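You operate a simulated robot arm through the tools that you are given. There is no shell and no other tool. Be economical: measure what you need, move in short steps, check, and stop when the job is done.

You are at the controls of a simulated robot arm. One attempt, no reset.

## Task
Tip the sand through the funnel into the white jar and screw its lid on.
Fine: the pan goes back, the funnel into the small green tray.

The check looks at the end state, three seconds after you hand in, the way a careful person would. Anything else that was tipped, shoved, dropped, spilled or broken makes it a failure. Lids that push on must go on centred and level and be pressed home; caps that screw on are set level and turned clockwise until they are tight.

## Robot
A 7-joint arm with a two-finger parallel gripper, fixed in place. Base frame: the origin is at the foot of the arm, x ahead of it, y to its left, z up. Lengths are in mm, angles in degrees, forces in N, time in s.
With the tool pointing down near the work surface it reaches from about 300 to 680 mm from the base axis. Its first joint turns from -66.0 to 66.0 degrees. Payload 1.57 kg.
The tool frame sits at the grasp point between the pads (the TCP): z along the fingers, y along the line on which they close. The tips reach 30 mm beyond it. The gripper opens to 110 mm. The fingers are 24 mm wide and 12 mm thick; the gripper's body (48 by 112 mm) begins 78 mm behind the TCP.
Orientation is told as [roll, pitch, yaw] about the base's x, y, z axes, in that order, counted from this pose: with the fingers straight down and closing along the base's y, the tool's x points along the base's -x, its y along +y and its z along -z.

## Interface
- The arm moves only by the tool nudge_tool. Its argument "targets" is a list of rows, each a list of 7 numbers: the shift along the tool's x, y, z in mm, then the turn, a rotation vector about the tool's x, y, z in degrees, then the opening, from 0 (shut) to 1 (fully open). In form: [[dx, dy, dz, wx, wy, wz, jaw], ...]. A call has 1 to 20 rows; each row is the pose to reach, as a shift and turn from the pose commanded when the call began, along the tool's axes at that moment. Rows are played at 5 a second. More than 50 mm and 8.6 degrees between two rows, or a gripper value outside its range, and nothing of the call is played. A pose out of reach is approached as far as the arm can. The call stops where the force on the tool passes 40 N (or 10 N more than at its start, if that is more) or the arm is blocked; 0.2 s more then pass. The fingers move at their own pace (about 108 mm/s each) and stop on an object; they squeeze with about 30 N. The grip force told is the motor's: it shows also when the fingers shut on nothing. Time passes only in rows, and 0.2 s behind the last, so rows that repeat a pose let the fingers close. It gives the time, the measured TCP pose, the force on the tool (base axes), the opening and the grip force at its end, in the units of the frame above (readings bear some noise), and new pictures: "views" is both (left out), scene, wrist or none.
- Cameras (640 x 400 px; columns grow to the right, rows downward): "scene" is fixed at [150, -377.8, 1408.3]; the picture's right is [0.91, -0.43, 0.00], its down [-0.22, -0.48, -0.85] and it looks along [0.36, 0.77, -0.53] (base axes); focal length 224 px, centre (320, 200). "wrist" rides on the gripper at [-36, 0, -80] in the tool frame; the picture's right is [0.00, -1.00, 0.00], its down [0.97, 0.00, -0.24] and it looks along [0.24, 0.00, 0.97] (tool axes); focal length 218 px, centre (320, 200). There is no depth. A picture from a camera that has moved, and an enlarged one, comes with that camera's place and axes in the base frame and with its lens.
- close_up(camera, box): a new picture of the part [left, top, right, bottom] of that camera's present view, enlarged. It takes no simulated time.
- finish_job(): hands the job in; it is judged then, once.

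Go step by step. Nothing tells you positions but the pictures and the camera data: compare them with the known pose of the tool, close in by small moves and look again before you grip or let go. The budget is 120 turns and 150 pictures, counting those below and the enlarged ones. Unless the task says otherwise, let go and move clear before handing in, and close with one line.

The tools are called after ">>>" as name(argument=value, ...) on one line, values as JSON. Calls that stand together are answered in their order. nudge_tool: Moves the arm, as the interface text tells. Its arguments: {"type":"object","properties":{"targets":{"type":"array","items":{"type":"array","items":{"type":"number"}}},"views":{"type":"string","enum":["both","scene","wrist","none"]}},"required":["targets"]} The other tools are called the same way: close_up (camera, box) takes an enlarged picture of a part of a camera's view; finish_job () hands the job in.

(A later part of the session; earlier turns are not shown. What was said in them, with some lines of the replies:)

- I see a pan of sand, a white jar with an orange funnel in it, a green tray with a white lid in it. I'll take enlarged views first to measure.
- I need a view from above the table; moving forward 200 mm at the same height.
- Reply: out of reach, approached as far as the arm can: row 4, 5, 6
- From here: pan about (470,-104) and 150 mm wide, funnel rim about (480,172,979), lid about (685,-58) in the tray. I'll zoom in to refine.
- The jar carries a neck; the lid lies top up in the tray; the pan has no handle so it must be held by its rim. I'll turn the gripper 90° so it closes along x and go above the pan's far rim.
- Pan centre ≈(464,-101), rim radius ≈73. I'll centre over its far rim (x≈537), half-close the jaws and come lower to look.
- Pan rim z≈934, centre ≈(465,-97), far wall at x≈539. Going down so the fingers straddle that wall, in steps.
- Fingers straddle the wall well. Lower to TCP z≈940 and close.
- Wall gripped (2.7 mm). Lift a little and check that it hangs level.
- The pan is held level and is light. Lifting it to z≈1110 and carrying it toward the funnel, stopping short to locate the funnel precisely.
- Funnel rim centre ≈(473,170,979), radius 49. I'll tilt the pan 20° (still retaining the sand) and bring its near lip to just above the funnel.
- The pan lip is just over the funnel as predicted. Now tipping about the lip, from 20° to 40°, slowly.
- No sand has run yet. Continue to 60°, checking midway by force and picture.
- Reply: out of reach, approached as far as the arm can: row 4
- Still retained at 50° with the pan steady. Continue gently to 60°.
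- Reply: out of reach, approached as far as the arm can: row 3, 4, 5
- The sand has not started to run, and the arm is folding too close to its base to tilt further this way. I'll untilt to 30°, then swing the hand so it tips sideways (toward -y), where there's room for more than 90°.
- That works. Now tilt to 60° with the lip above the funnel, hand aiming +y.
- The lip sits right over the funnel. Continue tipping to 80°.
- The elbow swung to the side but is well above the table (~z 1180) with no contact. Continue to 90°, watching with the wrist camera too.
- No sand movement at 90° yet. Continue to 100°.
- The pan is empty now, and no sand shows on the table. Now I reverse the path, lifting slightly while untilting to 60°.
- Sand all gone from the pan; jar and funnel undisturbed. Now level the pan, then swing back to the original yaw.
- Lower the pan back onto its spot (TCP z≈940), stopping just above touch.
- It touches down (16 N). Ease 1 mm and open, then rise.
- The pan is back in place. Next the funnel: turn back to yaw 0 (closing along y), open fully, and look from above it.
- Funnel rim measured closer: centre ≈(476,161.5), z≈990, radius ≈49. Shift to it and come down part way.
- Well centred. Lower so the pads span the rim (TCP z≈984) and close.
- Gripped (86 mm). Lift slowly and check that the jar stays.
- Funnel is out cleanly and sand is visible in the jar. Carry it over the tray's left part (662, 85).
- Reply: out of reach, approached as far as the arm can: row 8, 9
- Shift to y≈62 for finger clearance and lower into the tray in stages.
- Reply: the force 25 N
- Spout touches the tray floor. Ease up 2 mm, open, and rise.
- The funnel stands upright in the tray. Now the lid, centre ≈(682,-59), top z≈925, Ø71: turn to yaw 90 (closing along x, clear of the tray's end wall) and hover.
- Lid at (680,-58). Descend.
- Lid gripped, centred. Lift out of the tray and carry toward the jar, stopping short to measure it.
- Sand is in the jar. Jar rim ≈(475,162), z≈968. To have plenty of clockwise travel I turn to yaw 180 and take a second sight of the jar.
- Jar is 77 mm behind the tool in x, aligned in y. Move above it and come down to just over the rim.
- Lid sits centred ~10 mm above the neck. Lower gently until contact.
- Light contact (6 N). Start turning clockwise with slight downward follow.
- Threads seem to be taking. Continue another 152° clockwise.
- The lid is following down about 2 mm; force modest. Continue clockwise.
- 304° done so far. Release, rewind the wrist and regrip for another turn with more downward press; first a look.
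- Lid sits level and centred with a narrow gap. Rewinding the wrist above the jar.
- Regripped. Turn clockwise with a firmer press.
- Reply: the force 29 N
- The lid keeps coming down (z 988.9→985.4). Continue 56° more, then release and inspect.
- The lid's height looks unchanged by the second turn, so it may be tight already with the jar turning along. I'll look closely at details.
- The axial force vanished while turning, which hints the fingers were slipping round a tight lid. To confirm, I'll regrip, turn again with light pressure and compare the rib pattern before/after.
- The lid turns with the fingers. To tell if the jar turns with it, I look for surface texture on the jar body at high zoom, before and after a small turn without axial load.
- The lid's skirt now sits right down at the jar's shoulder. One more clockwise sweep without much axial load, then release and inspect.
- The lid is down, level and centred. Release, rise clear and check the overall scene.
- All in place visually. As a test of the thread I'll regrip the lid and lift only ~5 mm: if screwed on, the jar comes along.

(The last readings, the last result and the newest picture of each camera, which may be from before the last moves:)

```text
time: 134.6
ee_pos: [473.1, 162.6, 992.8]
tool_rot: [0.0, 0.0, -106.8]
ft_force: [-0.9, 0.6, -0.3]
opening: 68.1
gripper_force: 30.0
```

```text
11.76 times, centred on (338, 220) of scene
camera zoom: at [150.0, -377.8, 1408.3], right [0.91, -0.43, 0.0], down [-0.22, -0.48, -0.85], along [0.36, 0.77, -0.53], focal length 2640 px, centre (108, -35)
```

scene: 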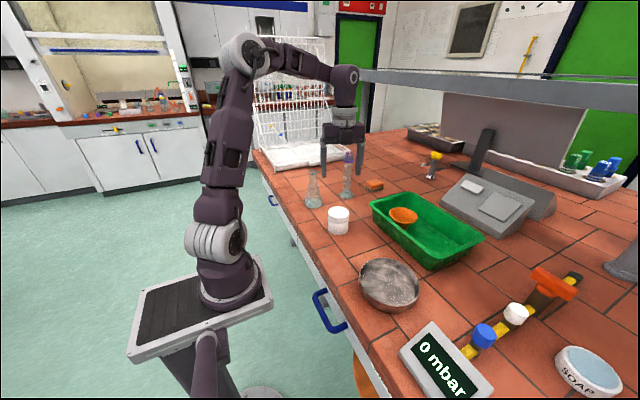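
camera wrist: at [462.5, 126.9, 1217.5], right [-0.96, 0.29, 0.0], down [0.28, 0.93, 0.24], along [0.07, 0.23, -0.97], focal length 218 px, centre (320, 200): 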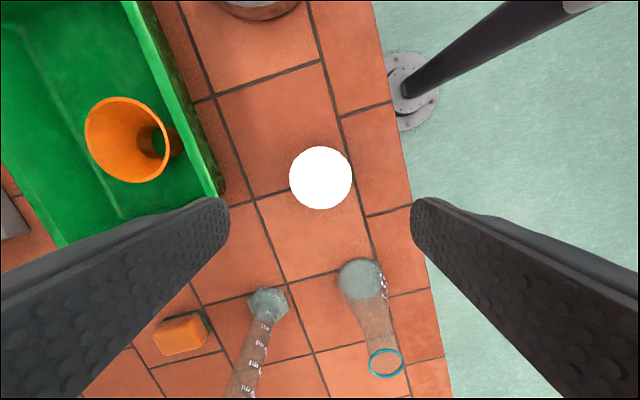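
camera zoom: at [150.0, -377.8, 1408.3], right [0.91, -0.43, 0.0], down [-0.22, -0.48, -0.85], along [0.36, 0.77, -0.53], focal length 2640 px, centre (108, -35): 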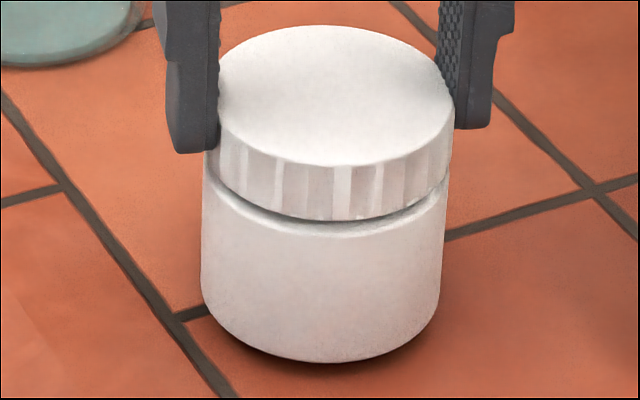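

The whole jar came up with the lid, so the thread holds it. Set it back down, press-turn one last bit clockwise, release and retreat.

>>> nudge_tool(targets=[[0, 0, 2, 0, 0, 0, 0.5], [0, 0, 4, 0, 0, 0, 0.5], [0, 0, 5.5, 0, 0, 0, 0.5], [0, 0, 6.5, 0, 0, 0, 0.5], [0, 0, 7.5, 0, 0, 0, 0.5], [0, 0, 7.5, 0, 0, 0, 0.5]], views="none")

>>> nudge_tool(targets=[[0, 0, 0.5, 0, 0, 6, 0.5], [0, 0, 1, 0, 0, 12, 0.5], [0, 0, 1.2, 0, 0, 18, 0.5], [0, 0, 1.2, 0, 0, 18, 0.5]], views="none")

>>> nudge_tool(targets=[[0, 0, -1, 0, 0, 0, 0.5], [0, 0, -1, 0, 0, 0, 0.65], [0, 0, -1, 0, 0, 0, 0.75], [0, 0, -1, 0, 0, 0, 0.85], [0, 0, -1, 0, 0, 0, 0.85], [0, 0, -25, 0, 0, 0, 0.85], [0, 0, -60, 0, 0, 0, 0.85], [0, 0, -105, 0, 0, 0, 0.85], [0, 0, -150, 0, 0, 0, 0.85], [0, 0, -180, 0, 0, 0, 0.85], [0, 0, -180, 0, 0, 0, 0.85]], views="scene")

>>> close_up(camera="scene", box=[324, 203, 352, 237])

```text
time: 136.0
ee_pos: [473.1, 163.2, 987.2]
tool_rot: [0.1, 0.1, -106.9]
ft_force: [-4.8, 1.6, 34.8]
opening: 68.1
gripper_force: 30.4
```

```text
time: 137.0
ee_pos: [470.8, 163.0, 985.0]
tool_rot: [0.0, 0.0, -124.9]
ft_force: [1.4, -3.0, 35.5]
opening: 67.7
gripper_force: 30.5
```

```text
time: 139.4
ee_pos: [473.7, 163.4, 1165.3]
tool_rot: [0.0, 0.0, -124.7]
ft_force: [-0.3, -0.4, 0.7]
opening: 93.2
gripper_force: 0.0
```

scene: 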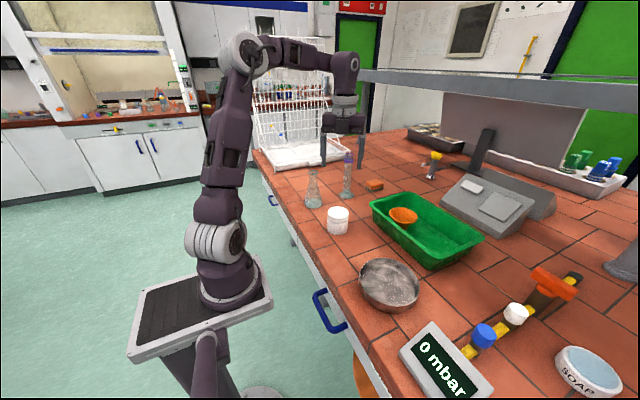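

```text
11.76 times, centred on (338, 220) of scene
camera zoom: at [150.0, -377.8, 1408.3], right [0.91, -0.43, 0.0], down [-0.22, -0.48, -0.85], along [0.36, 0.77, -0.53], focal length 2640 px, centre (108, -35)
```

zoom: 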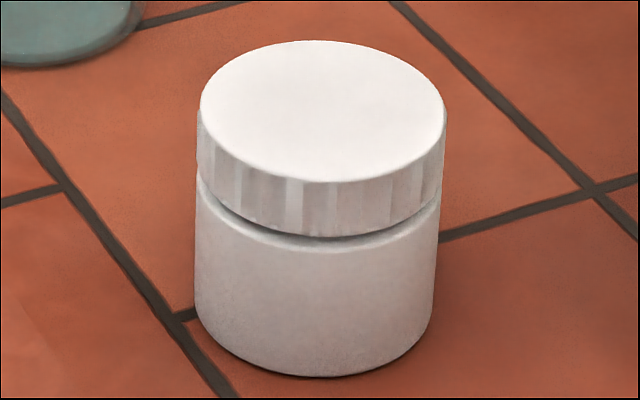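

The jar stands upright with its lid on level, the pan is back in its place, the funnel stands in the green tray, and the arm is clear. Handing in.

>>> finish_job()

```text
The job is handed in.
```

The sand went through the funnel into the white jar with none visible on the table. The lid is screwed on level, and the jar lifted with it when I tested. I couldn't directly confirm it is fully tight, because the jar may have been turning with the lid towards the end. The pan is back within about 6 mm of where it was, and the funnel is standing in the green tray.
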